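You operate a simulated robot arm through the tools that you are given. There is no shell and no other tool. Be economical: measure what you need, move in short steps, check, and stop when the job is done.

The job below is to be done with a simulated robot arm. You get a single attempt, and the scene is never put back.

TASK
Load the kate as the kate card lists it, then turn its brake to high.
Fine: first colour on rod one, second on rod two, third on rod three.

The check looks at the end state, three seconds after you hand in, the way a careful person would. Anything else that was tipped, shoved, dropped, spilled or broken makes it a failure.

THE ROBOT
A 7-joint arm with a two-finger parallel gripper, fixed in place. Base frame: the origin is at the foot of the arm, x ahead of it, y to its left, z up; the work surface is at about z = 0.8. Readings come in m, degrees, newtons and seconds.
With the tool pointing down near the work surface it reaches from about 0.34 to 0.78 m from the base axis. Its first joint turns from -166.0 to 166.0 degrees. Payload 3.91 kg.
The TCP is the grasp point between the finger pads, 0.03 m short of the fingertips. In the tool frame z runs along the fingers and y along their closing line. Largest opening 0.11 m; finger width 0.02, thickness 0.01; the body of the gripper, 0.048 by 0.112 m, starts 0.055 m behind the TCP.
Orientation is told as [roll, pitch, yaw] about the base's x, y, z axes, in that order, counted from this pose: with the fingers straight down and closing along the base's y, the tool's x points along the base's -x, its y along +y and its z along -z.

THE INTERFACE
- The arm moves only by the tool step_arm. Its argument "rows" is a list of rows, each a list of 2 entries, a list of its own where there are three numbers: the shift along the tool's x, y, z in units of 40 mm (1.0 is 40 mm), then the turn, a rotation vector about the tool's x, y, z in units of 4 degrees (1.0 is 4 degrees). In form: [[[dx, dy, dz], [rx, ry, rz]], ...]. A call has 1 to 20 rows; each row shifts and turns the commanded pose from where the row before left it, along the tool's axes as they then stand. "gripper" is the opening, from 0 (shut) to 1 (fully open), set as the call begins (left out, the last holds). A call with a number of a shift or a turn outside -1 to 1 is refused whole. Each row takes 0.2 s and may step no farther than 0.05 m and 8.6 degrees from the row before; otherwise, or with a gripper value out of range, the whole call is refused. Where a pose cannot be reached the arm comes as near as it can. A force on the tool above 90 N (or 10 N above the force at the start of the call, whichever is more), or a blocked arm, ends the call early, and 0.2 s more pass. Each finger travels about 0.153 m/s and halts on what it meets, pressing with about 32 N; the grip force reading is that of the motor and also rises with nothing between the fingers. The clock runs only during rows and for 0.2 s after the last one: add rows that do not move to give the fingers time. It gives the time, the measured TCP pose, the force on the tool (base axes), the opening and the grip force at its end, in the units of the frame above (readings bear some noise).
- Cameras (640 x 400 px; columns grow to the right, rows downward): "scene" is fixed at [0.0514, 0.6498, 1.3789]; the picture's right is [-0.88, -0.48, 0.00], its down [-0.10, 0.19, -0.98] and it looks along [0.47, -0.86, -0.21] (base axes); focal length 330 px, centre (320, 200). "wrist" rides on the gripper at [0.077, 0.007, -0.114] in the tool frame; the picture's right is [-0.09, 1.00, 0.00], its down [-0.80, -0.07, -0.59] and it looks along [-0.59, -0.05, 0.80] (tool axes); focal length 270 px, centre (320, 200). There is no depth. A picture from a camera that has moved, and an enlarged one, comes with that camera's place and axes in the base frame and with its lens.
- get_image(camera): a new picture of that camera. It takes no simulated time.
- raise_lower(by): slides the trunk up (or, below 0, down) by that many m; the arm rides with it, the base frame stays. It gives what a move gives, with no picture.
- zoom(camera, box): a new picture of the part [left, top, right, bottom] of that camera's present view, enlarged. It takes no simulated time.
- hand_in(): hands the job in; it is judged then, once.

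Work in short steps. Places have to be worked out from the pictures, the camera data and where the tool is seen: move nearer, look again, correct. Check each grasp and each placing, and mend what went wrong. You have 120 turns and 64 pictures in all, those below and enlarged ones among them. Open the gripper and draw the arm clear of the work before you hand the job in, unless the task says otherwise; then end with one line.

The tools are called after "Call:" by a JSON object that holds its "method" and its "body". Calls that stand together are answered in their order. step_arm: Moves the arm, as the interface text tells. Its arguments: {"type":"object","properties":{"rows":{"type":"array"},"gripper":{"type":"number"}},"required":["rows"]} The other tools are called the same way: raise_lower (by) slides the trunk up or down; get_image (camera) takes a picture; zoom (camera, box) takes an enlarged picture of a part of a camera's view; hand_in () hands the job in.

At the start:

```text
time: 0.0
tool_pos: [0.3515, -0.3365, 1.2523]
tool_rot: [0.0, 0.0, 0.1]
force: [-0.2, -0.5, 0.1]
finger_gap: 0.1099
grasp_force: 0.1
trunk travel left (down, up): [-0.55, 0.06]
```

scene: 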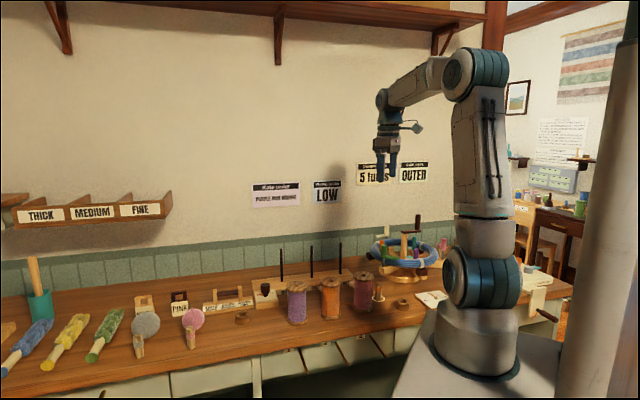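
wrist: 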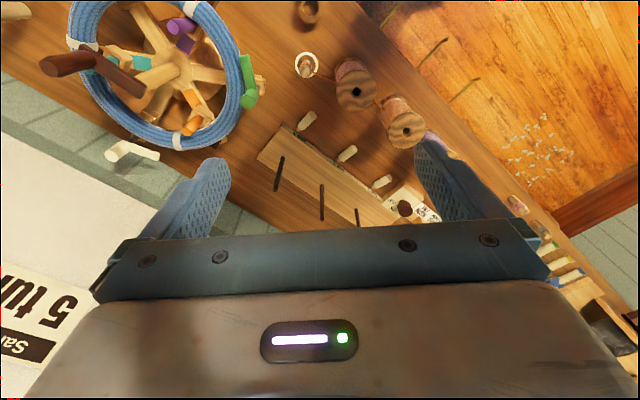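

I see a rack with three rods, three bobbins, and several cards. I'll zoom in to read the cards and the kate.

Call:
{"method": "zoom", "body": {"camera": "scene", "box": [240, 150, 440, 275]}}

Call:
{"method": "zoom", "body": {"camera": "scene", "box": [150, 230, 390, 380]}}

Call:
{"method": "zoom", "body": {"camera": "wrist", "box": [240, 30, 480, 230]}}

```text
3.20 times, centred on (340, 212) of scene
camera zoom: at [0.0514, 0.6498, 1.3789], right [-0.88, -0.48, 0.0], down [-0.1, 0.19, -0.98], along [0.47, -0.86, -0.21], focal length 1055 px, centre (256, 160)
```

zoom: 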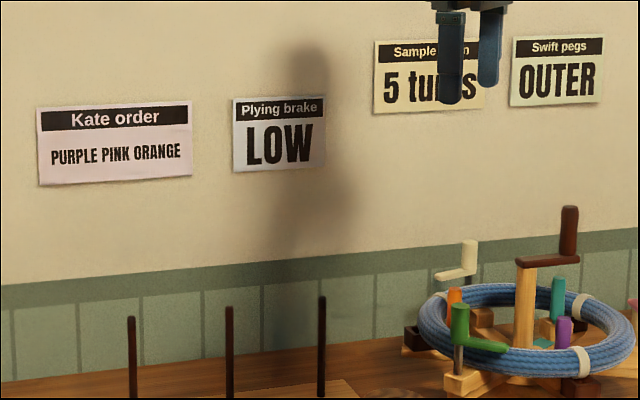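

```text
2.67 times, centred on (270, 305) of scene
camera zoom: at [0.0514, 0.6498, 1.3789], right [-0.88, -0.48, 0.0], down [-0.1, 0.19, -0.98], along [0.47, -0.86, -0.21], focal length 880 px, centre (453, -80)
```

zoom: 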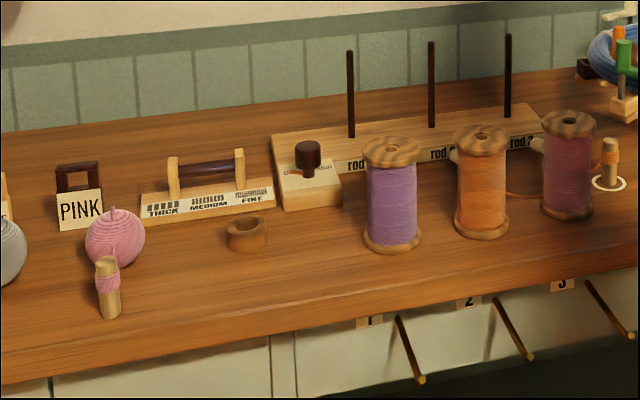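

```text
2.00 times, centred on (360, 130) of wrist
camera zoom: at [0.2733, -0.3304, 1.3658], right [0.09, 1.0, 0.0], down [0.8, -0.07, 0.59], along [0.59, -0.05, -0.8], focal length 541 px, centre (240, 340)
```

zoom: 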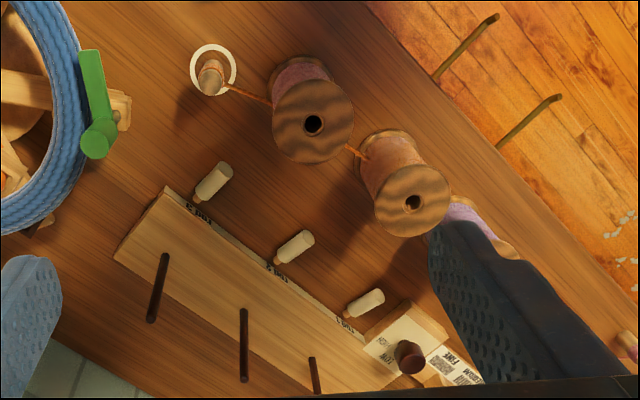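

The kate order is purple, pink, orange. I'll bring the wrist camera over the bobbins, turned to face the kate squarely.

Call:
{"method": "step_arm", "body": {"rows": [[[-0.25, 0.93, 0.25], [0, 0, 0]], [[-0.25, 0.93, 0.25], [0, 0, 0]], [[-0.25, 0.93, 0.25], [0, 0, 0]], [[-0.25, 0.93, 0.25], [0, 0, 0]], [[-0.25, 0.93, 0.25], [0, 0, 0]], [[0, 0, 0], [0, 0, 1]], [[0, 0, 0], [0, 0, 1]], [[0, 0, 0], [0, 0, 1]], [[0, 0, 0], [0, 0, 1]], [[0, 0, 0], [0, 0, 1]], [[0, 0, 0], [0, 0, 1]], [[0, 0, 0], [0, 0, 1]], [[0, 0, 0], [0, 0, 1]], [[0, 0, 0], [0, 0, 1]], [[0, 0, 0], [0, 0, 1]], [[0, 0, 0], [0, 0, 1]]]}}

Call:
{"method": "get_image", "body": {"camera": "wrist"}}

Call:
{"method": "zoom", "body": {"camera": "scene", "box": [240, 240, 340, 302]}}

```text
time: 3.4
tool_pos: [0.4015, -0.1508, 1.2013]
tool_rot: [0.0, 0.1, -44.1]
force: [-0.3, 0.4, -0.2]
finger_gap: 0.1101
grasp_force: 0.1
trunk travel left (down, up): [-0.55, 0.06]
```

```text
58 pictures are left
camera wrist: at [0.3495, -0.0927, 1.3159], right [0.76, 0.65, 0.0], down [0.53, -0.61, 0.59], along [0.39, -0.45, -0.8], focal length 270 px, centre (320, 200)
```

wrist: 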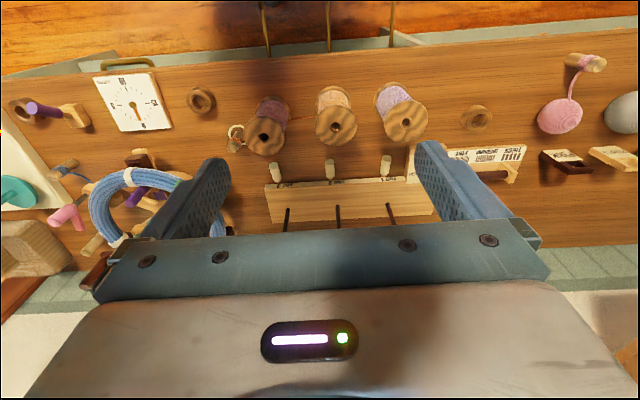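

```text
6.40 times, centred on (290, 271) of scene
camera zoom: at [0.0514, 0.6498, 1.3789], right [-0.88, -0.48, 0.0], down [-0.1, 0.19, -0.98], along [0.47, -0.86, -0.21], focal length 2111 px, centre (512, -254)
```

zoom: 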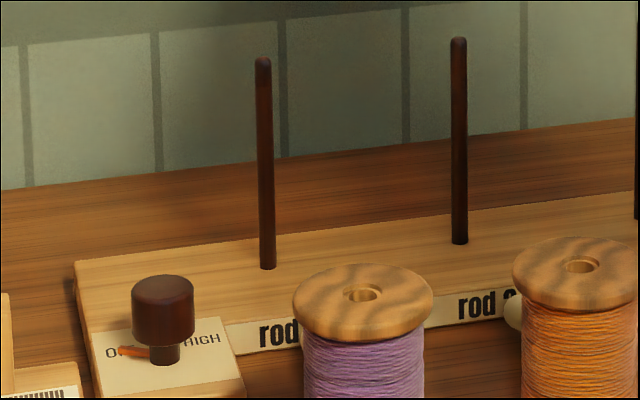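

Now I'll zoom in on the kate and bobbins to read the rod labels and the strand near the pink bobbin.

Call:
{"method": "zoom", "body": {"camera": "wrist", "box": [220, 70, 450, 240]}}

Call:
{"method": "zoom", "body": {"camera": "scene", "box": [335, 250, 405, 315]}}

```text
2.35 times, centred on (335, 155) of wrist
camera zoom: at [0.3495, -0.0927, 1.3159], right [0.76, 0.65, 0.0], down [0.53, -0.61, 0.59], along [0.39, -0.45, -0.8], focal length 636 px, centre (285, 306)
```

zoom: 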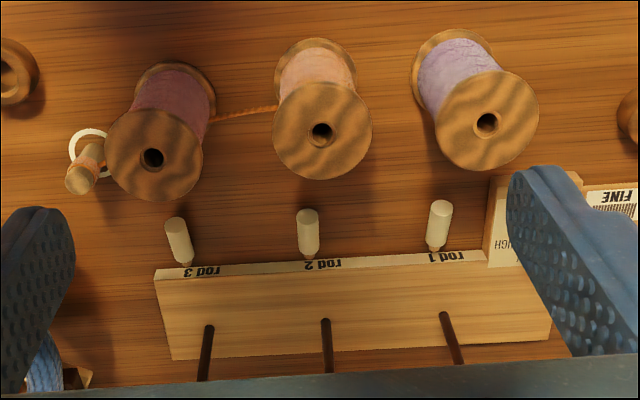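

```text
6.15 times, centred on (370, 282) of scene
camera zoom: at [0.0514, 0.6498, 1.3789], right [-0.88, -0.48, 0.0], down [-0.1, 0.19, -0.98], along [0.47, -0.86, -0.21], focal length 2030 px, centre (12, -308)
```

zoom: 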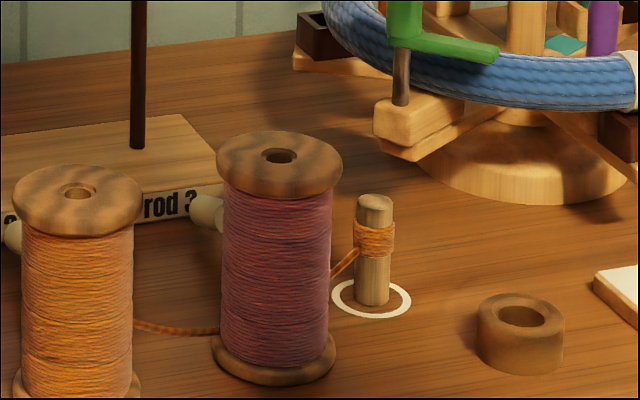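

Rod labels are clear: rod 1 is next to the brake knob, and rod 3 is the far-left end. An orange strand ties the orange bobbin to a small peg standing in a white ring, passing by pink. I need to see the strand from above and from the kate side, so I move over and tilt.

Call:
{"method": "step_arm", "body": {"rows": [[[-0.92, -0.5, 0], [0, 0, 0]], [[-0.92, -0.5, 0], [0, 0, 0]], [[-0.92, -0.5, 0], [0, 0, 0]], [[-0.92, -0.5, 0], [0, 0, 0]], [[0, 0, 0], [0, 1, 0]], [[0, 0, 0], [0, 1, 0]], [[0, 0, 0], [0, 1, 0]], [[0, 0, 0], [0, 1, 0]], [[0, 0, 0], [0, 1, 0]], [[0, 0, 0], [0, 1, 0]], [[0, 0, 0], [0, 1, 0]], [[0, 0, 0], [0, 1, 0]], [[0, 0, 0], [0, 1, 0]]]}}

Call:
{"method": "get_image", "body": {"camera": "wrist"}}

```text
time: 6.2
tool_pos: [0.4517, -0.3106, 1.2005]
tool_rot: [0.0, 32.0, -44.1]
force: [-0.4, 0.8, 0.7]
finger_gap: 0.1101
grasp_force: 0.1
out of reach, approached as far as the arm can: row 13
trunk travel left (down, up): [-0.55, 0.06]
```

```text
54 pictures are left
camera wrist: at [0.452, -0.3028, 1.3392], right [0.75, 0.67, -0.05], down [0.67, -0.74, 0.08], along [0.02, -0.09, -1.0], focal length 270 px, centre (320, 200)
```

wrist: 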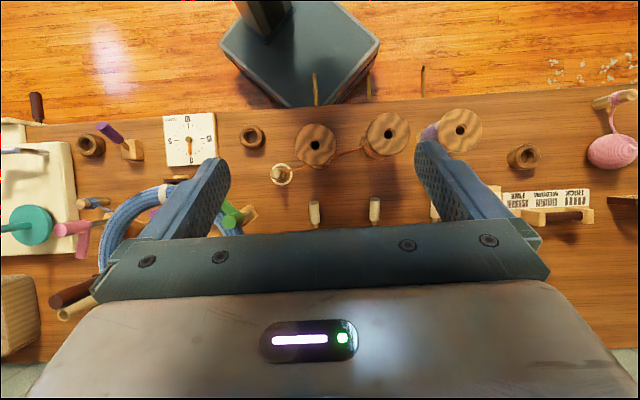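

Call:
{"method": "zoom", "body": {"camera": "wrist", "box": [250, 90, 430, 200]}}

```text
3.56 times, centred on (340, 145) of wrist
camera zoom: at [0.452, -0.3028, 1.3392], right [0.75, 0.67, -0.05], down [0.67, -0.74, 0.08], along [0.02, -0.09, -1.0], focal length 961 px, centre (249, 396)
```

zoom: 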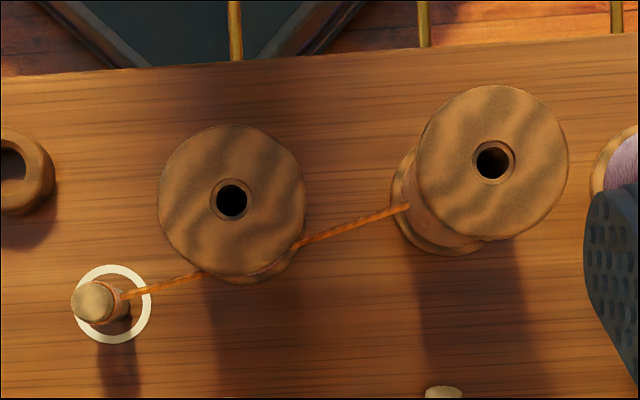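

The strand runs in a slightly sagging line from the peg (≈0.375, -0.365) past the kate side of pink to orange. It has little slack, so orange needs care. I'll start with purple (≈0.549, -0.122): undo the tilt and hover above it.

Call:
{"method": "step_arm", "body": {"rows": [[[0, 0, 0], [0, -1, 0]], [[0, 0, 0], [0, -1, 0]], [[0, 0, 0], [0, -1, 0]], [[0, 0, 0], [0, -1, 0]], [[0, 0, 0], [0, -1, 0]], [[0, 0, 0], [0, -1, 0]], [[0, 0, 0], [0, -1, 0]], [[0, 0, 0], [0, -1, 0]], [[0.26, 0.846, 0.5], [0, 0, 0]], [[0.26, 0.846, 0.5], [0, 0, 0]], [[0.26, 0.846, 0.5], [0, 0, 0]], [[0.26, 0.846, 0.5], [0, 0, 0]], [[0.26, 0.846, 0.5], [0, 0, 0]], [[0.26, 0.846, 0.5], [0, 0, 0]]]}}

Call:
{"method": "get_image", "body": {"camera": "wrist"}}

```text
time: 9.2
tool_pos: [0.5486, -0.1203, 1.0801]
tool_rot: [0.0, 0.1, -43.9]
force: [-0.4, 0.3, 0.1]
finger_gap: 0.1102
grasp_force: 0.0
trunk travel left (down, up): [-0.55, 0.06]
```

```text
52 pictures are left
camera wrist: at [0.4962, -0.0623, 1.1941], right [0.75, 0.66, 0.0], down [0.53, -0.61, 0.59], along [0.39, -0.45, -0.8], focal length 270 px, centre (320, 200)
```

wrist: 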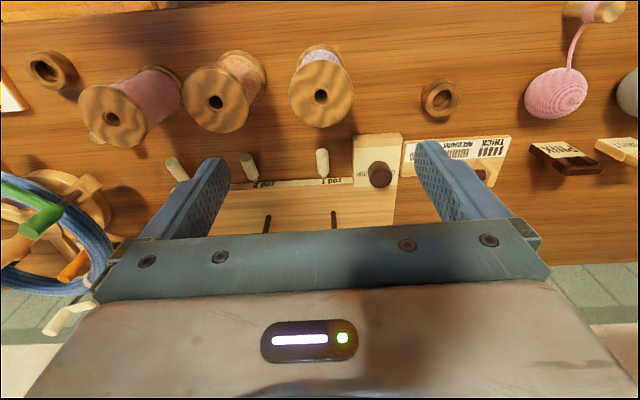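

Purple's hole sits right under the tool axis (0.548, -0.1205), top at about 0.913. I'll descend to z 0.905 and close.

Call:
{"method": "step_arm", "body": {"rows": [[[0, 0, 0.875], [0, 0, 0]], [[0, 0, 0.875], [0, 0, 0]], [[0, 0, 0.875], [0, 0, 0]], [[0, 0, 0.875], [0, 0, 0]], [[0, 0, 0.875], [0, 0, 0]], [[0, 0, 0], [0, 0, 0]]]}}

Call:
{"method": "step_arm", "body": {"rows": [[[0, 0, 0], [0, 0, 0]], [[0, 0, 0], [0, 0, 0]], [[0, 0, 0], [0, 0, 0]]], "gripper": 0.4}}

Call:
{"method": "get_image", "body": {"camera": "wrist"}}

Call:
{"method": "get_image", "body": {"camera": "scene"}}

```text
time: 10.6
tool_pos: [0.5487, -0.1198, 0.9049]
tool_rot: [0.0, 0.1, -44.1]
force: [0.1, -0.3, 0.0]
finger_gap: 0.1097
grasp_force: 0.0
trunk travel left (down, up): [-0.55, 0.06]
```

```text
time: 11.4
tool_pos: [0.5476, -0.1201, 0.905]
tool_rot: [0.0, 0.0, -43.9]
force: [-0.3, 0.0, -0.3]
finger_gap: 0.0651
grasp_force: 31.6
trunk travel left (down, up): [-0.55, 0.06]
```

```text
51 pictures are left
camera wrist: at [0.496, -0.0627, 1.0204], right [0.76, 0.66, 0.0], down [0.53, -0.61, 0.59], along [0.39, -0.45, -0.8], focal length 270 px, centre (320, 200)
```

wrist: 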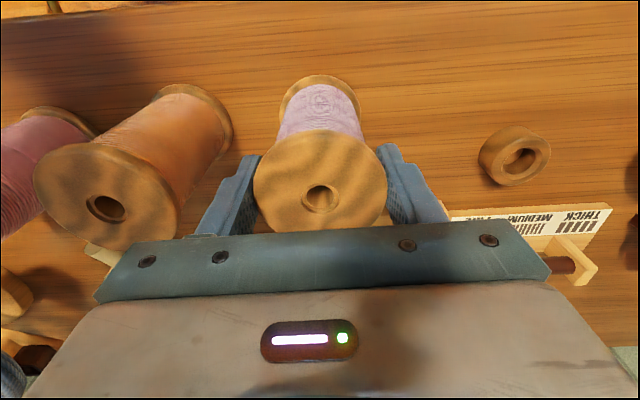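

```text
50 pictures are left
```

scene: 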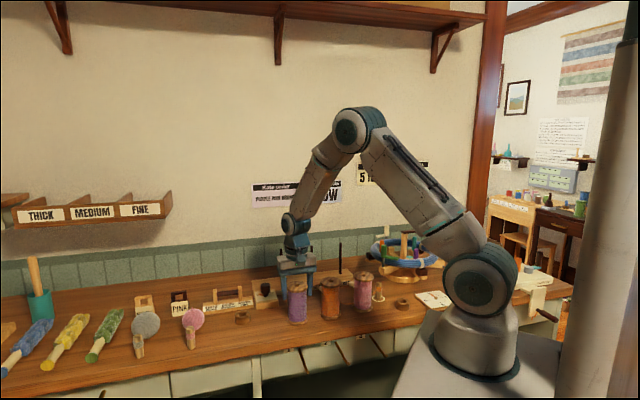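

Purple is gripped well (0.065 m), but the hole clearance is only a few mm, and carried bobbins will hide the rods. So I'll release it in place and hover the empty gripper over rod 1 to measure its position exactly.

Call:
{"method": "step_arm", "body": {"rows": [[[0, 0, 0], [0, 0, 0]], [[0, 0, 0], [0, 0, 0]], [[0, 0, -0.883], [0, 0, 0]], [[0, 0, -0.883], [0, 0, 0]], [[0, 0, -0.883], [0, 0, 0]], [[0, 0, -0.883], [0, 0, 0]], [[0, 0, -0.883], [0, 0, 0]], [[0, 0, -0.883], [0, 0, 0]], [[-0.952, 0, 0], [0, 0, 0]], [[-0.952, 0, 0], [0, 0, 0]], [[-0.952, 0, 0], [0, 0, 0]], [[-0.952, 0, 0], [0, 0, 0]], [[-0.952, 0, 0], [0, 0, 0]], [[-0.952, 0, 0], [0, 0, 0]]], "gripper": 1}}

Call:
{"method": "get_image", "body": {"camera": "wrist"}}

```text
time: 14.4
tool_pos: [0.7022, -0.2776, 1.1143]
tool_rot: [0.0, 0.0, -44.1]
force: [-0.7, 0.6, 0.4]
finger_gap: 0.1099
grasp_force: 0.1
out of reach, approached as far as the arm can: row 14
trunk travel left (down, up): [-0.55, 0.06]
```

```text
49 pictures are left
camera wrist: at [0.65, -0.2197, 1.2295], right [0.76, 0.65, 0.0], down [0.53, -0.61, 0.59], along [0.39, -0.45, -0.81], focal length 270 px, centre (320, 200)
```

wrist: 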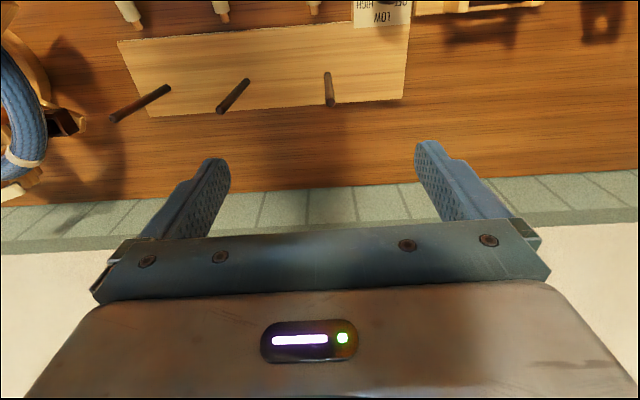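

The arm falls just short of rod 1 at this height (rod 1 ≈ (0.7115, -0.2755), top ≈ 0.957). I'll raise the trunk by its remaining 0.06 m, then come down to the carry height.

Call:
{"method": "raise_lower", "body": {"by": 0.06}}

```text
time: 15.4
tool_pos: [0.7028, -0.2764, 1.1748]
tool_rot: [-0.1, 0.0, -44.0]
force: [-0.1, -0.4, -0.6]
finger_gap: 0.1099
grasp_force: 0.1
trunk travel left (down, up): [-0.61, 0.0]
```

Now down to z≈1.06 and onto the estimated rod axis.

Call:
{"method": "step_arm", "body": {"rows": [[[0, 0, 0.957], [0, 0, 0]], [[0, 0, 0.957], [0, 0, 0]], [[0, 0, 0.957], [0, 0, 0]], [[-0.145, 0.175, 0], [0, 0, 0]], [[0, 0, 0], [0, 0, 0]]]}}

Call:
{"method": "zoom", "body": {"camera": "wrist", "box": [160, 0, 480, 200]}}

```text
time: 16.6
tool_pos: [0.7111, -0.2752, 1.0602]
tool_rot: [0.0, -0.1, -44.0]
force: [0.2, 0.2, 0.4]
finger_gap: 0.1098
grasp_force: 0.1
trunk travel left (down, up): [-0.61, 0.0]
```

```text
2.00 times, centred on (320, 100) of wrist
camera zoom: at [0.6598, -0.2169, 1.1746], right [0.76, 0.66, 0.0], down [0.53, -0.61, 0.59], along [0.39, -0.45, -0.8], focal length 541 px, centre (320, 400)
```

zoom: 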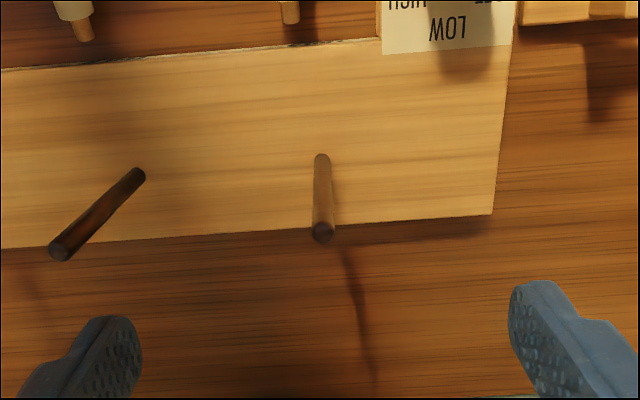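

Rod 1 lies right on the tool axis at (0.711, -0.275), with its top ≈ 0.951. I'll do the same over rods 2 and 3.

Call:
{"method": "step_arm", "body": {"rows": [[[0.01, -0.97, 0], [0, 0, 0]], [[0.01, -0.97, 0], [0, 0, 0]], [[0.01, -0.97, 0], [0, 0, 0]], [[0, 0, 0], [0, 0, 0]]]}}

Call:
{"method": "zoom", "body": {"camera": "wrist", "box": [160, 0, 480, 200]}}

Call:
{"method": "step_arm", "body": {"rows": [[[0.01, -0.97, 0], [0, 0, 0]], [[0.01, -0.97, 0], [0, 0, 0]], [[0.01, -0.97, 0], [0, 0, 0]], [[0, 0, 0], [0, 0, 0]]]}}

Call:
{"method": "zoom", "body": {"camera": "wrist", "box": [160, 0, 480, 200]}}

```text
time: 17.6
tool_pos: [0.6303, -0.3574, 1.0584]
tool_rot: [0.0, 0.0, -44.0]
force: [0.3, -0.3, -0.4]
finger_gap: 0.1103
grasp_force: 0.1
trunk travel left (down, up): [-0.61, 0.0]
```

```text
2.00 times, centred on (320, 100) of wrist
camera zoom: at [0.5788, -0.2999, 1.1737], right [0.75, 0.66, 0.0], down [0.53, -0.61, 0.59], along [0.39, -0.45, -0.8], focal length 541 px, centre (320, 400)
```

zoom: 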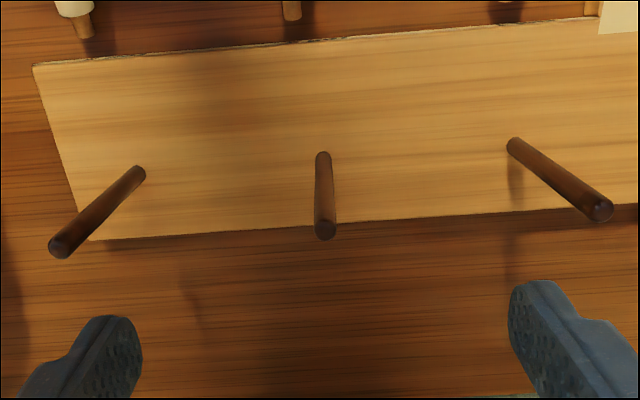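

```text
time: 18.6
tool_pos: [0.5496, -0.4415, 1.0593]
tool_rot: [0.0, 0.0, -43.9]
force: [-0.4, 0.2, 0.5]
finger_gap: 0.1101
grasp_force: 0.1
trunk travel left (down, up): [-0.61, 0.0]
```

```text
2.00 times, centred on (320, 100) of wrist
camera zoom: at [0.4979, -0.3831, 1.1739], right [0.75, 0.66, 0.0], down [0.53, -0.61, 0.59], along [0.39, -0.45, -0.8], focal length 541 px, centre (320, 400)
```

zoom: 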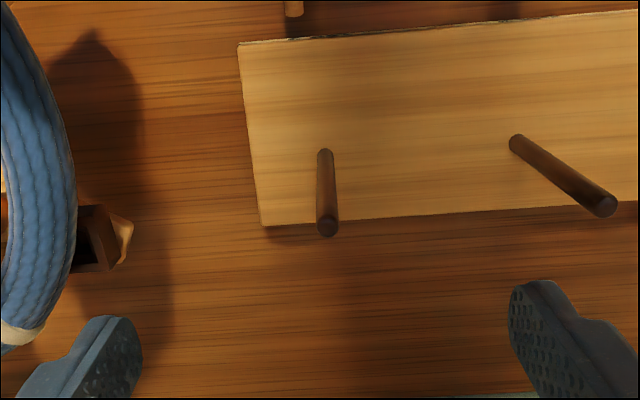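

Refined: rod 1 (0.711, -0.275), rod 2 (0.6297, -0.3558), rod 3 (0.5484, -0.4373). Back to purple to grip it at z 0.895.

Call:
{"method": "step_arm", "body": {"rows": [[[0.628, 0.638, 0], [0, 0, 0]], [[0.628, 0.638, 0], [0, 0, 0]], [[0.628, 0.638, 0], [0, 0, 0]], [[0.628, 0.638, 0], [0, 0, 0]], [[0.628, 0.638, 0], [0, 0, 0]], [[0.628, 0.638, 0], [0, 0, 0]], [[0.628, 0.638, 0], [0, 0, 0]], [[0.628, 0.638, 0], [0, 0, 0]], [[0.628, 0.638, 0], [0, 0, 0]], [[0, 0, 0], [0, 0, 0]]]}}

Call:
{"method": "step_arm", "body": {"rows": [[[0, 0, 0.82], [0, 0, 0]], [[0, 0, 0.82], [0, 0, 0]], [[0, 0, 0.82], [0, 0, 0]], [[0, 0, 0.82], [0, 0, 0]], [[0, 0, 0.82], [0, 0, 0]], [[0, 0, 0], [0, 0, 0]]]}}

Call:
{"method": "step_arm", "body": {"rows": [[[0, 0, 0], [0, 0, 0]], [[0, 0, 0], [0, 0, 0]], [[0, 0, 0], [0, 0, 0]]], "gripper": 0.4}}

Call:
{"method": "zoom", "body": {"camera": "wrist", "box": [160, 50, 480, 250]}}

```text
time: 20.8
tool_pos: [0.547, -0.1193, 1.0591]
tool_rot: [0.0, 0.0, -44.0]
force: [-0.3, -0.3, -0.4]
finger_gap: 0.11
grasp_force: 0.1
trunk travel left (down, up): [-0.61, 0.0]
```

```text
time: 22.2
tool_pos: [0.5453, -0.1184, 0.8964]
tool_rot: [0.1, -0.1, -43.9]
force: [-0.1, -0.2, 0.4]
finger_gap: 0.1098
grasp_force: 0.1
trunk travel left (down, up): [-0.61, 0.0]
```

```text
time: 23.0
tool_pos: [0.5444, -0.1184, 0.8959]
tool_rot: [0.0, 0.0, -44.1]
force: [0.2, 0.5, 0.1]
finger_gap: 0.065
grasp_force: 32.5
trunk travel left (down, up): [-0.61, 0.0]
```

```text
2.00 times, centred on (320, 150) of wrist
camera zoom: at [0.4936, -0.0608, 1.0108], right [0.76, 0.66, 0.0], down [0.53, -0.61, 0.59], along [0.39, -0.45, -0.8], focal length 541 px, centre (320, 300)
```

zoom: 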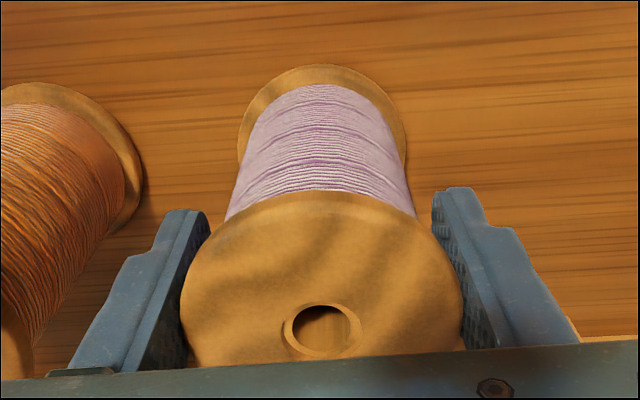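

Purple is gripped; its hole sits about 2.5 mm to the far side of the tool axis, which I'll account for. Lift by 0.165 m and check.

Call:
{"method": "step_arm", "body": {"rows": [[[0, 0, -0.3], [0, 0, 0]], [[0, 0, -0.8], [0, 0, 0]], [[0, 0, -0.8], [0, 0, 0]], [[0, 0, -0.8], [0, 0, 0]], [[0, 0, -0.8], [0, 0, 0]], [[0, 0, -0.7], [0, 0, 0]], [[0, 0, 0], [0, 0, 0]]]}}

Call:
{"method": "zoom", "body": {"camera": "scene", "box": [230, 200, 400, 330]}}

Call:
{"method": "zoom", "body": {"camera": "wrist", "box": [160, 50, 480, 250]}}

```text
time: 24.6
tool_pos: [0.5463, -0.1195, 1.0645]
tool_rot: [0.0, 0.0, -44.0]
force: [0.5, 0.2, -1.7]
finger_gap: 0.065
grasp_force: 32.0
trunk travel left (down, up): [-0.61, 0.0]
```

```text
3.08 times, centred on (315, 265) of scene
camera zoom: at [0.0514, 0.6498, 1.3789], right [-0.88, -0.48, 0.0], down [-0.1, 0.19, -0.98], along [0.47, -0.86, -0.21], focal length 1015 px, centre (335, 0)
```

zoom: 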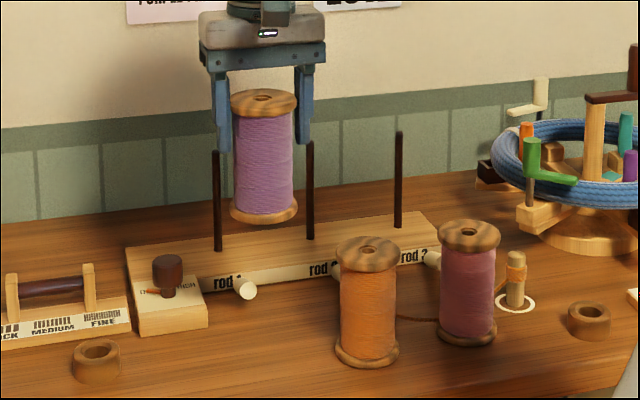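

```text
2.00 times, centred on (320, 150) of wrist
camera zoom: at [0.4945, -0.0616, 1.1791], right [0.76, 0.66, 0.0], down [0.53, -0.61, 0.59], along [0.39, -0.45, -0.8], focal length 541 px, centre (320, 300)
```

zoom: 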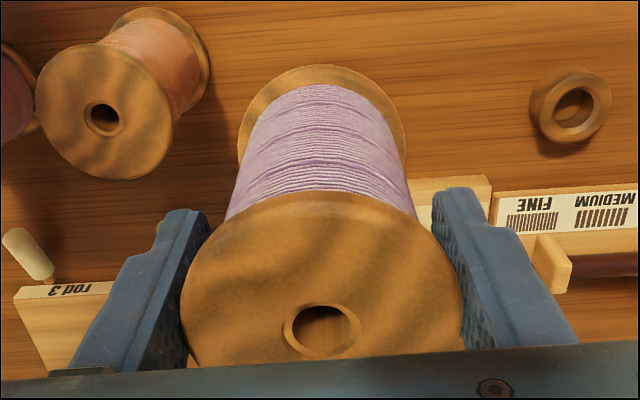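

Purple hangs upright, with bottom ≈ 0.968 clearing the rod tops. Move across to above rod 1, with the 2.5 mm offset.

Call:
{"method": "step_arm", "body": {"rows": [[[-0.934, 0.01, 0], [0, 0, 0]], [[-0.934, 0.01, 0], [0, 0, 0]], [[-0.934, 0.01, 0], [0, 0, 0]], [[-0.934, 0.01, 0], [0, 0, 0]], [[-0.934, 0.01, 0], [0, 0, 0]], [[-0.934, 0.01, 0], [0, 0, 0]], [[0, 0, 0], [0, 0, 0]], [[0, 0, 0], [0, 0, 0]]]}}

Call:
{"method": "zoom", "body": {"camera": "scene", "box": [240, 200, 340, 270]}}

```text
time: 26.4
tool_pos: [0.7099, -0.2742, 1.0633]
tool_rot: [0.0, 0.0, -43.9]
force: [0.4, -0.5, -0.8]
finger_gap: 0.065
grasp_force: 32.0
trunk travel left (down, up): [-0.61, 0.0]
```

```text
5.71 times, centred on (290, 235) of scene
camera zoom: at [0.0514, 0.6498, 1.3789], right [-0.88, -0.48, 0.0], down [-0.1, 0.19, -0.98], along [0.47, -0.86, -0.21], focal length 1884 px, centre (491, 0)
```

zoom: 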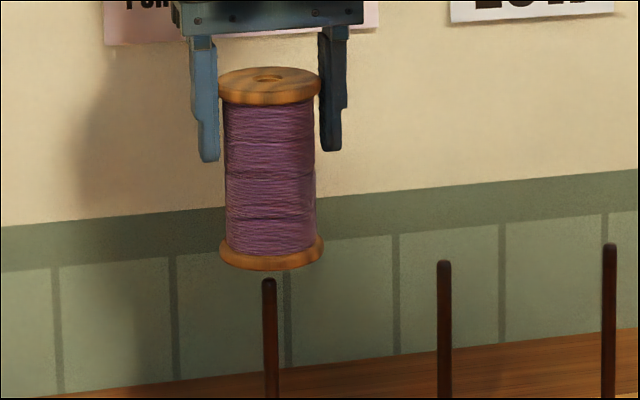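

The rod and bobbin axes coincide in the scene view. Lower gently past the rod tip and check force.

Call:
{"method": "step_arm", "body": {"rows": [[[0, 0, 0.25], [0, 0, 0]], [[0, 0, 0.25], [0, 0, 0]], [[0, 0, 0.25], [0, 0, 0]], [[0, 0, 0], [0, 0, 0]]]}}

Call:
{"method": "zoom", "body": {"camera": "scene", "box": [240, 200, 340, 270]}}

```text
time: 27.4
tool_pos: [0.7082, -0.2743, 1.0336]
tool_rot: [0.0, 0.0, -44.0]
force: [0.1, -0.2, -1.3]
finger_gap: 0.0652
grasp_force: 31.8
trunk travel left (down, up): [-0.61, 0.0]
```

```text
5.71 times, centred on (290, 235) of scene
camera zoom: at [0.0514, 0.6498, 1.3789], right [-0.88, -0.48, 0.0], down [-0.1, 0.19, -0.98], along [0.47, -0.86, -0.21], focal length 1884 px, centre (491, 0)
```

zoom: 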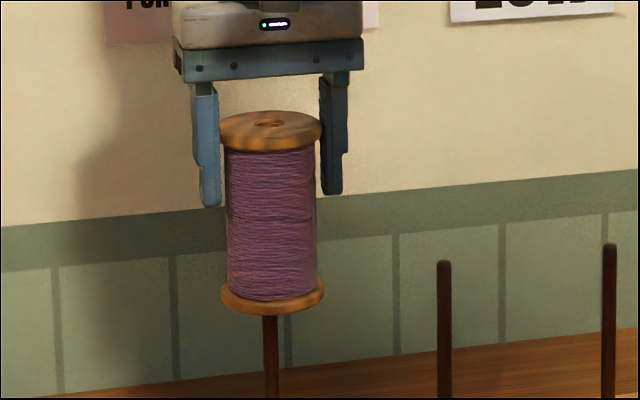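

The rod has entered the hole with no extra force. Continue down 0.1 m.

Call:
{"method": "step_arm", "body": {"rows": [[[0, 0, 0.5], [0, 0, 0]], [[0, 0, 0.5], [0, 0, 0]], [[0, 0, 0.5], [0, 0, 0]], [[0, 0, 0.5], [0, 0, 0]], [[0, 0, 0.5], [0, 0, 0]], [[0, 0, 0], [0, 0, 0]]]}}

Call:
{"method": "zoom", "body": {"camera": "scene", "box": [240, 220, 340, 290]}}

```text
time: 28.8
tool_pos: [0.709, -0.2717, 0.934]
tool_rot: [0.0, 0.1, -44.0]
force: [-0.2, 0.2, 0.5]
finger_gap: 0.065
grasp_force: 32.2
trunk travel left (down, up): [-0.61, 0.0]
```

```text
5.71 times, centred on (290, 255) of scene
camera zoom: at [0.0514, 0.6498, 1.3789], right [-0.88, -0.48, 0.0], down [-0.1, 0.19, -0.98], along [0.47, -0.86, -0.21], focal length 1884 px, centre (491, -114)
```

zoom: 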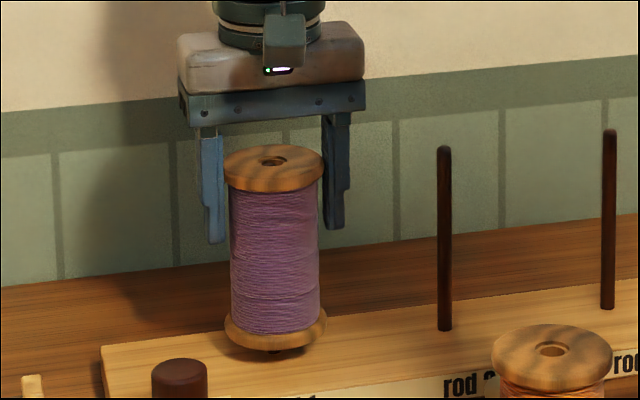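

About 1–2 cm left; lowering in small steps while watching the force.

Call:
{"method": "step_arm", "body": {"rows": [[[0, 0, 0.125], [0, 0, 0]], [[0, 0, 0.125], [0, 0, 0]], [[0, 0, 0], [0, 0, 0]]]}}

Call:
{"method": "step_arm", "body": {"rows": [[[0, 0, 0.075], [0, 0, 0]], [[0, 0, 0], [0, 0, 0]]]}}

Call:
{"method": "zoom", "body": {"camera": "scene", "box": [240, 220, 340, 290]}}

```text
time: 29.6
tool_pos: [0.7092, -0.2734, 0.9233]
tool_rot: [0.0, 0.0, -44.0]
force: [0.4, -0.3, -1.1]
finger_gap: 0.0647
grasp_force: 31.9
trunk travel left (down, up): [-0.61, 0.0]
```

```text
time: 30.2
tool_pos: [0.7088, -0.2735, 0.9209]
tool_rot: [-0.1, 0.0, -43.9]
force: [-0.2, 0.8, -1.1]
finger_gap: 0.0648
grasp_force: 31.8
trunk travel left (down, up): [-0.61, 0.0]
```

```text
5.71 times, centred on (290, 255) of scene
camera zoom: at [0.0514, 0.6498, 1.3789], right [-0.88, -0.48, 0.0], down [-0.1, 0.19, -0.98], along [0.47, -0.86, -0.21], focal length 1884 px, centre (491, -114)
```

zoom: 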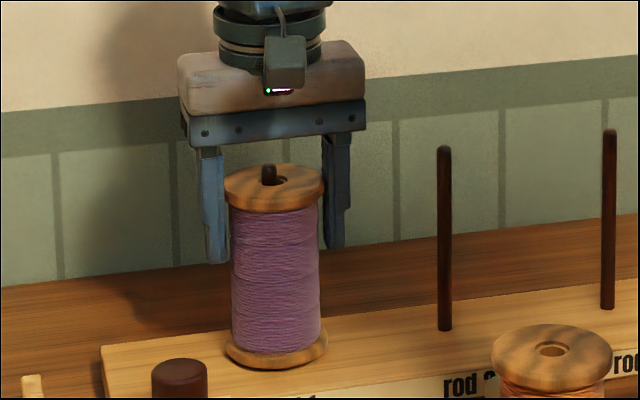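

Nearly seated; another few mm in tiny steps.

Call:
{"method": "step_arm", "body": {"rows": [[[0, 0, 0.05], [0, 0, 0]], [[0, 0, 0], [0, 0, 0]]]}}

Call:
{"method": "step_arm", "body": {"rows": [[[0, 0, 0.05], [0, 0, 0]], [[0, 0, 0], [0, 0, 0]]]}}

```text
time: 30.8
tool_pos: [0.709, -0.2733, 0.9178]
tool_rot: [0.0, 0.0, -43.9]
force: [-0.6, -0.7, -0.5]
finger_gap: 0.0652
grasp_force: 31.9
trunk travel left (down, up): [-0.61, 0.0]
```

```text
time: 31.4
tool_pos: [0.7091, -0.2735, 0.9192]
tool_rot: [0.2, -0.2, -44.0]
force: [1.0, -0.3, 11.2]
finger_gap: 0.0652
grasp_force: 32.2
trunk travel left (down, up): [-0.61, 0.0]
```

Contact (11 N) — purple is seated. Release and rise, then verify.

Call:
{"method": "step_arm", "body": {"rows": [[[0, 0, 0], [0, 0, 0]], [[0, 0, 0], [0, 0, 0]], [[0, 0, -0.4], [0, 0, 0]], [[0, 0, -0.8], [0, 0, 0]], [[0, 0, -0.8], [0, 0, 0]], [[0, 0, -0.8], [0, 0, 0]], [[0, 0, -0.7], [0, 0, 0]]], "gripper": 0.9}}

Call:
{"method": "zoom", "body": {"camera": "scene", "box": [220, 220, 420, 340]}}

```text
time: 33.0
tool_pos: [0.7079, -0.273, 1.0587]
tool_rot: [-0.1, 0.0, -44.0]
force: [-0.6, 0.3, 0.7]
finger_gap: 0.0989
grasp_force: 0.0
trunk travel left (down, up): [-0.61, 0.0]
```

```text
3.20 times, centred on (320, 280) of scene
camera zoom: at [0.0514, 0.6498, 1.3789], right [-0.88, -0.48, 0.0], down [-0.1, 0.19, -0.98], along [0.47, -0.86, -0.21], focal length 1055 px, centre (320, -56)
```

zoom: 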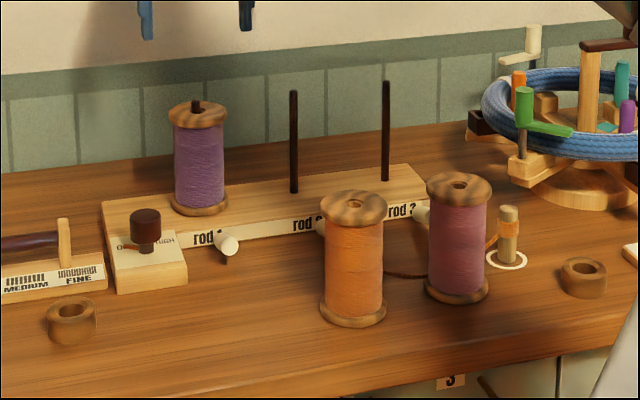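

Purple is properly seated on rod 1. The strand lies against the kate side of pink's barrel, so I'll free pink by nudging it toward the base (flange out from under the strand) before lifting. First hover over pink at about (0.397, -0.2825).

Call:
{"method": "step_arm", "body": {"rows": [[[0.603, -0.619, 0], [0, 0, 0]], [[0.603, -0.619, 0], [0, 0, 0]], [[0.603, -0.619, 0], [0, 0, 0]], [[0.603, -0.619, 0], [0, 0, 0]], [[0.603, -0.619, 0], [0, 0, 0]], [[0.603, -0.619, 0], [0, 0, 0]], [[0.603, -0.619, 0], [0, 0, 0]], [[0.603, -0.619, 0], [0, 0, 0]], [[0.603, -0.619, 0], [0, 0, 0]], [[0, 0, 0], [0, 0, 0]]], "gripper": 1}}

Call:
{"method": "get_image", "body": {"camera": "wrist"}}

```text
time: 35.2
tool_pos: [0.397, -0.2822, 1.0559]
tool_rot: [0.0, 0.0, -43.9]
force: [0.2, 0.3, -0.6]
finger_gap: 0.11
grasp_force: 0.2
trunk travel left (down, up): [-0.61, 0.0]
```

```text
37 pictures are left
camera wrist: at [0.3459, -0.2249, 1.1706], right [0.75, 0.66, 0.0], down [0.53, -0.61, 0.59], along [0.39, -0.45, -0.8], focal length 270 px, centre (320, 200)
```

wrist: 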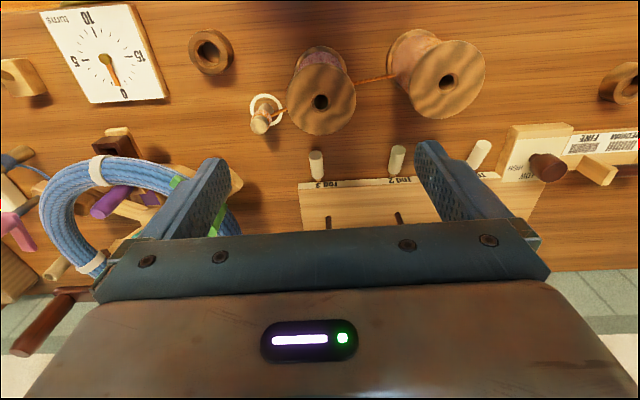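

Pink is about 2 mm toward me of the tool axis. Correct slightly and descend, then close.

Call:
{"method": "step_arm", "body": {"rows": [[[0.04, 0, 0.8], [0, 0, 0]], [[0, 0, 0.8], [0, 0, 0]], [[0, 0, 0.8], [0, 0, 0]], [[0, 0, 0.8], [0, 0, 0]], [[0, 0, 0.8], [0, 0, 0]], [[0, 0, 0], [0, 0, 0]]]}}

Call:
{"method": "step_arm", "body": {"rows": [[[0, 0, 0], [0, 0, 0]], [[0, 0, 0], [0, 0, 0]], [[0, 0, 0], [0, 0, 0]]], "gripper": 0.4}}

Call:
{"method": "zoom", "body": {"camera": "wrist", "box": [160, 50, 480, 250]}}

```text
time: 36.6
tool_pos: [0.3969, -0.282, 0.8965]
tool_rot: [0.0, -0.1, -44.0]
force: [0.5, 0.2, 0.4]
finger_gap: 0.11
grasp_force: 0.1
trunk travel left (down, up): [-0.61, 0.0]
```

```text
time: 37.4
tool_pos: [0.3962, -0.2825, 0.8969]
tool_rot: [0.0, -0.1, -44.1]
force: [-0.1, 0.3, -0.7]
finger_gap: 0.0651
grasp_force: 32.3
trunk travel left (down, up): [-0.61, 0.0]
```

```text
2.00 times, centred on (320, 150) of wrist
camera zoom: at [0.3447, -0.2244, 1.0112], right [0.76, 0.66, 0.0], down [0.53, -0.61, 0.59], along [0.39, -0.45, -0.8], focal length 541 px, centre (320, 300)
```

zoom: 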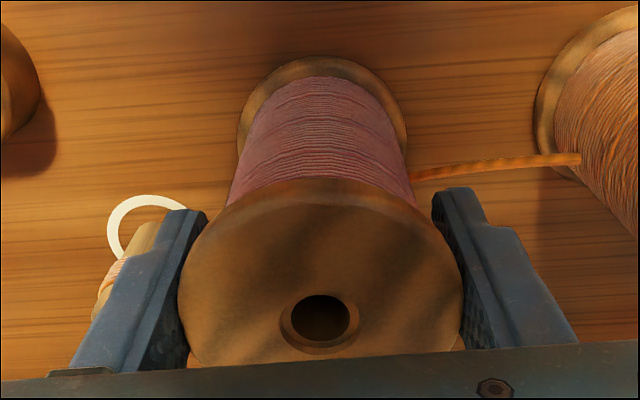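

Gripped, hole nearly on axis. Lift 4 mm, slide 5 cm toward the base to clear the strand, then look.

Call:
{"method": "step_arm", "body": {"rows": [[[0, 0, -0.1], [0, 0, 0]], [[0.3, 0, 0], [0, 0, 0]], [[0.3, 0, 0], [0, 0, 0]], [[0.3, 0, 0], [0, 0, 0]], [[0.35, 0, 0], [0, 0, 0]], [[0, 0, 0], [0, 0, 0]]]}}

Call:
{"method": "zoom", "body": {"camera": "scene", "box": [310, 240, 420, 330]}}

Call:
{"method": "get_image", "body": {"camera": "wrist"}}

```text
time: 38.8
tool_pos: [0.3603, -0.2482, 0.9002]
tool_rot: [0.0, 0.0, -44.0]
force: [0.4, -0.8, -0.8]
finger_gap: 0.0651
grasp_force: 32.0
trunk travel left (down, up): [-0.61, 0.0]
```

```text
4.44 times, centred on (365, 285) of scene
camera zoom: at [0.0514, 0.6498, 1.3789], right [-0.88, -0.48, 0.0], down [-0.1, 0.19, -0.98], along [0.47, -0.86, -0.21], focal length 1466 px, centre (120, -178)
```

zoom: 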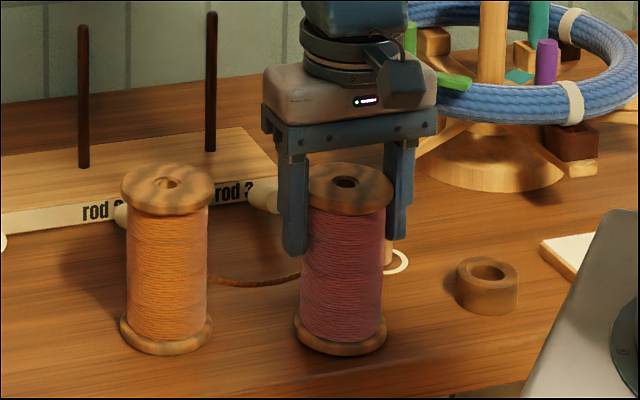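

```text
34 pictures are left
camera wrist: at [0.3085, -0.19, 1.0147], right [0.76, 0.66, 0.0], down [0.53, -0.61, 0.59], along [0.39, -0.45, -0.8], focal length 270 px, centre (320, 200)
```

wrist: 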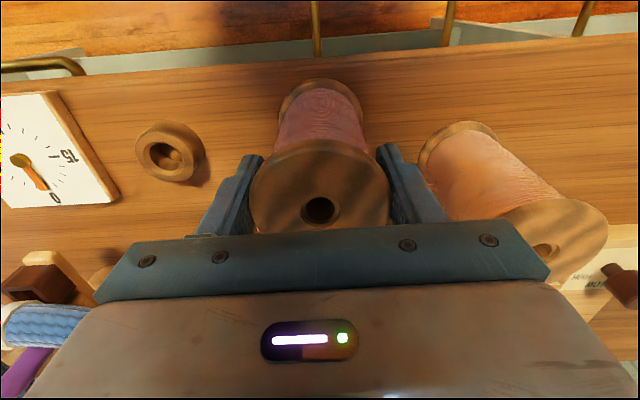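

Pink is clear of the strand and the peg seems undisturbed. Now lift it 0.165 m and check the strand.

Call:
{"method": "step_arm", "body": {"rows": [[[0, 0, -0.6], [0, 0, 0]], [[0, 0, -0.7], [0, 0, 0]], [[0, 0, -0.7], [0, 0, 0]], [[0, 0, -0.7], [0, 0, 0]], [[0, 0, -0.7], [0, 0, 0]], [[0, 0, -0.75], [0, 0, 0]], [[0, 0, 0], [0, 0, 0]]]}}

Call:
{"method": "zoom", "body": {"camera": "scene", "box": [310, 240, 420, 330]}}

```text
time: 40.4
tool_pos: [0.3609, -0.2481, 1.0681]
tool_rot: [0.0, 0.0, -43.9]
force: [0.0, -0.3, -0.8]
finger_gap: 0.065
grasp_force: 32.3
trunk travel left (down, up): [-0.61, 0.0]
```

```text
4.44 times, centred on (365, 285) of scene
camera zoom: at [0.0514, 0.6498, 1.3789], right [-0.88, -0.48, 0.0], down [-0.1, 0.19, -0.98], along [0.47, -0.86, -0.21], focal length 1466 px, centre (120, -178)
```

zoom: 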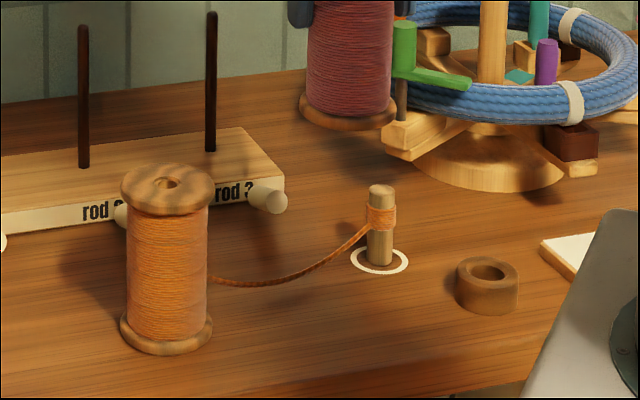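

The strand hangs free and the peg is still centred in its ring. Carry pink to above rod 2.

Call:
{"method": "step_arm", "body": {"rows": [[[-0.836, 0.342, 0], [0, 0, 0]], [[-0.836, 0.342, 0], [0, 0, 0]], [[-0.836, 0.342, 0], [0, 0, 0]], [[-0.836, 0.342, 0], [0, 0, 0]], [[-0.836, 0.342, 0], [0, 0, 0]], [[-0.836, 0.342, 0], [0, 0, 0]], [[-0.836, 0.342, 0], [0, 0, 0]], [[-0.836, 0.342, 0], [0, 0, 0]], [[0, 0, 0], [0, 0, 0]], [[0, 0, 0], [0, 0, 0]]]}}

Call:
{"method": "zoom", "body": {"camera": "scene", "box": [270, 200, 370, 270]}}

```text
time: 42.6
tool_pos: [0.6301, -0.3553, 1.0668]
tool_rot: [-0.1, 0.0, -43.9]
force: [-0.5, 0.6, -0.9]
finger_gap: 0.0649
grasp_force: 31.7
trunk travel left (down, up): [-0.61, 0.0]
```

```text
5.71 times, centred on (320, 235) of scene
camera zoom: at [0.0514, 0.6498, 1.3789], right [-0.88, -0.48, 0.0], down [-0.1, 0.19, -0.98], along [0.47, -0.86, -0.21], focal length 1884 px, centre (320, 0)
```

zoom: 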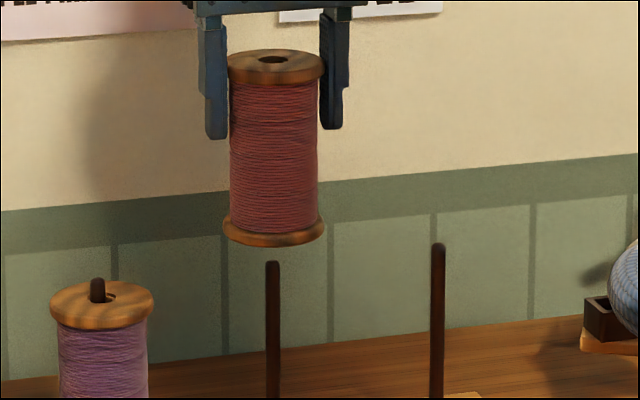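

Well aligned with rod 2. Lower past the tip and check force.

Call:
{"method": "step_arm", "body": {"rows": [[[0, 0, 0.25], [0, 0, 0]], [[0, 0, 0.25], [0, 0, 0]], [[0, 0, 0.25], [0, 0, 0]], [[0, 0, 0.25], [0, 0, 0]], [[0, 0, 0], [0, 0, 0]]]}}

Call:
{"method": "zoom", "body": {"camera": "scene", "box": [270, 200, 370, 270]}}

```text
time: 43.8
tool_pos: [0.6286, -0.3551, 1.0271]
tool_rot: [0.0, 0.0, -44.0]
force: [0.7, -3.6, -0.2]
finger_gap: 0.0648
grasp_force: 31.7
trunk travel left (down, up): [-0.61, 0.0]
```

```text
5.71 times, centred on (320, 235) of scene
camera zoom: at [0.0514, 0.6498, 1.3789], right [-0.88, -0.48, 0.0], down [-0.1, 0.19, -0.98], along [0.47, -0.86, -0.21], focal length 1884 px, centre (320, 0)
```

zoom: 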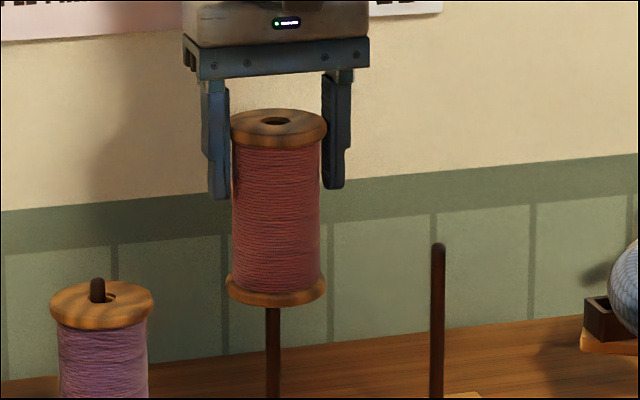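

The rod is in, with a slight side force; shift about 2 mm to relieve it and keep lowering.

Call:
{"method": "step_arm", "body": {"rows": [[[-0.045, 0.024, 0], [0, 0, 0]], [[0, 0, 0], [0, 0, 0]]]}}

Call:
{"method": "step_arm", "body": {"rows": [[[0, 0, 0.4], [0, 0, 0]], [[0, 0, 0.4], [0, 0, 0]], [[0, 0, 0], [0, 0, 0]]]}}

```text
time: 44.4
tool_pos: [0.63, -0.3556, 1.0262]
tool_rot: [0.1, 0.0, -44.0]
force: [0.0, -1.1, -1.8]
finger_gap: 0.0648
grasp_force: 32.4
trunk travel left (down, up): [-0.61, 0.0]
```

```text
time: 45.2
tool_pos: [0.6312, -0.3554, 0.9943]
tool_rot: [0.0, 0.1, -43.9]
force: [0.4, -1.6, -1.1]
finger_gap: 0.0649
grasp_force: 32.4
trunk travel left (down, up): [-0.61, 0.0]
```

Side force relieved. Continue down to near the seat (final TCP ≈ 0.920).

Call:
{"method": "step_arm", "body": {"rows": [[[0, 0, 0.4], [0, 0, 0]], [[0, 0, 0.4], [0, 0, 0]], [[0, 0, 0.4], [0, 0, 0]], [[0, 0, 0.4], [0, 0, 0]], [[0, 0, 0.1], [0, 0, 0]], [[0, 0, 0], [0, 0, 0]]]}}

Call:
{"method": "step_arm", "body": {"rows": [[[0, 0, 0.06], [0, 0, 0]], [[0, 0, 0], [0, 0, 0]]]}}

```text
time: 46.6
tool_pos: [0.631, -0.3566, 0.9264]
tool_rot: [0.1, 0.1, -44.0]
force: [0.7, -2.6, 0.4]
finger_gap: 0.0645
grasp_force: 32.3
trunk travel left (down, up): [-0.61, 0.0]
```

```text
time: 47.2
tool_pos: [0.6307, -0.354, 0.9233]
tool_rot: [0.0, 0.0, -44.0]
force: [0.5, -1.0, -0.3]
finger_gap: 0.0648
grasp_force: 32.0
trunk travel left (down, up): [-0.61, 0.0]
```

Call:
{"method": "step_arm", "body": {"rows": [[[0, 0, 0.06], [0, 0, 0]], [[0, 0, 0], [0, 0, 0]]]}}

Call:
{"method": "step_arm", "body": {"rows": [[[0, 0, 0.05], [0, 0, 0]], [[0, 0, 0], [0, 0, 0]]]}}

```text
time: 47.8
tool_pos: [0.6306, -0.3555, 0.9208]
tool_rot: [0.0, -0.1, -44.0]
force: [0.5, -2.1, -0.8]
finger_gap: 0.0649
grasp_force: 31.9
trunk travel left (down, up): [-0.61, 0.0]
```

```text
time: 48.4
tool_pos: [0.6313, -0.355, 0.9185]
tool_rot: [0.0, 0.0, -44.0]
force: [1.3, -0.5, 0.0]
finger_gap: 0.0646
grasp_force: 32.5
trunk travel left (down, up): [-0.61, 0.0]
```

Just about at the seat height; one more small step to confirm contact, then release and rise.

Call:
{"method": "step_arm", "body": {"rows": [[[0, 0, 0.05], [0, 0, 0]], [[0, 0, 0], [0, 0, 0]]]}}

Call:
{"method": "step_arm", "body": {"rows": [[[0, 0, 0], [0, 0, 0]], [[0, 0, 0], [0, 0, 0]], [[0, 0, -0.4], [0, 0, 0]], [[0, 0, -0.8], [0, 0, 0]], [[0, 0, -0.8], [0, 0, 0]], [[0, 0, -0.8], [0, 0, 0]], [[0, 0, -0.7], [0, 0, 0]]], "gripper": 0.8}}

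Call:
{"method": "zoom", "body": {"camera": "scene", "box": [230, 220, 410, 335]}}

```text
time: 49.0
tool_pos: [0.6307, -0.3549, 0.9187]
tool_rot: [0.1, -0.2, -44.0]
force: [2.6, -2.2, 11.8]
finger_gap: 0.0649
grasp_force: 32.2
trunk travel left (down, up): [-0.61, 0.0]
```

```text
time: 50.6
tool_pos: [0.6301, -0.3551, 1.0588]
tool_rot: [0.0, 0.0, -43.9]
force: [-0.5, -0.7, 0.6]
finger_gap: 0.0882
grasp_force: 0.1
trunk travel left (down, up): [-0.61, 0.0]
```

```text
3.48 times, centred on (320, 278) of scene
camera zoom: at [0.0514, 0.6498, 1.3789], right [-0.88, -0.48, 0.0], down [-0.1, 0.19, -0.98], along [0.47, -0.86, -0.21], focal length 1147 px, centre (320, -70)
```

zoom: 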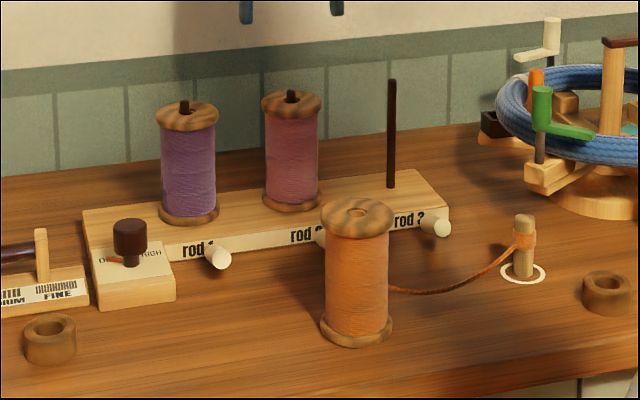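

Pink is seated on rod 2. Now hover over orange at about (0.4715, -0.195).

Call:
{"method": "step_arm", "body": {"rows": [[[0.939, 0.02, 0], [0, 0, 0]], [[0.939, 0.02, 0], [0, 0, 0]], [[0.939, 0.02, 0], [0, 0, 0]], [[0.939, 0.02, 0], [0, 0, 0]], [[0.939, 0.02, 0], [0, 0, 0]], [[0.939, 0.02, 0], [0, 0, 0]], [[0, 0, 0], [0, 0, 0]]], "gripper": 1}}

Call:
{"method": "get_image", "body": {"camera": "wrist"}}

```text
time: 52.2
tool_pos: [0.4722, -0.1952, 1.0581]
tool_rot: [0.1, -0.1, -44.1]
force: [-0.6, -0.1, 0.3]
finger_gap: 0.1098
grasp_force: 0.1
trunk travel left (down, up): [-0.61, 0.0]
```

```text
29 pictures are left
camera wrist: at [0.4202, -0.1371, 1.1722], right [0.76, 0.66, 0.0], down [0.53, -0.61, 0.59], along [0.39, -0.45, -0.8], focal length 270 px, centre (320, 200)
```

wrist: 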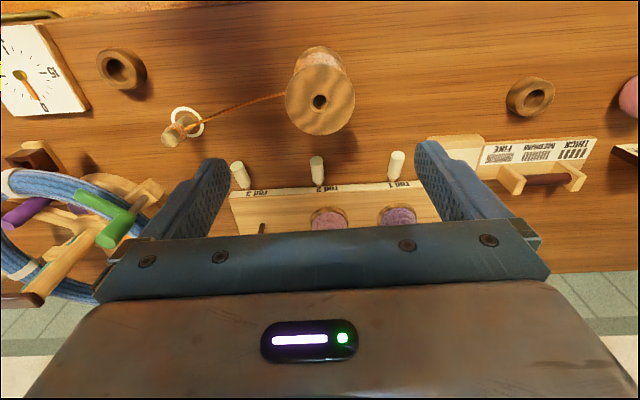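

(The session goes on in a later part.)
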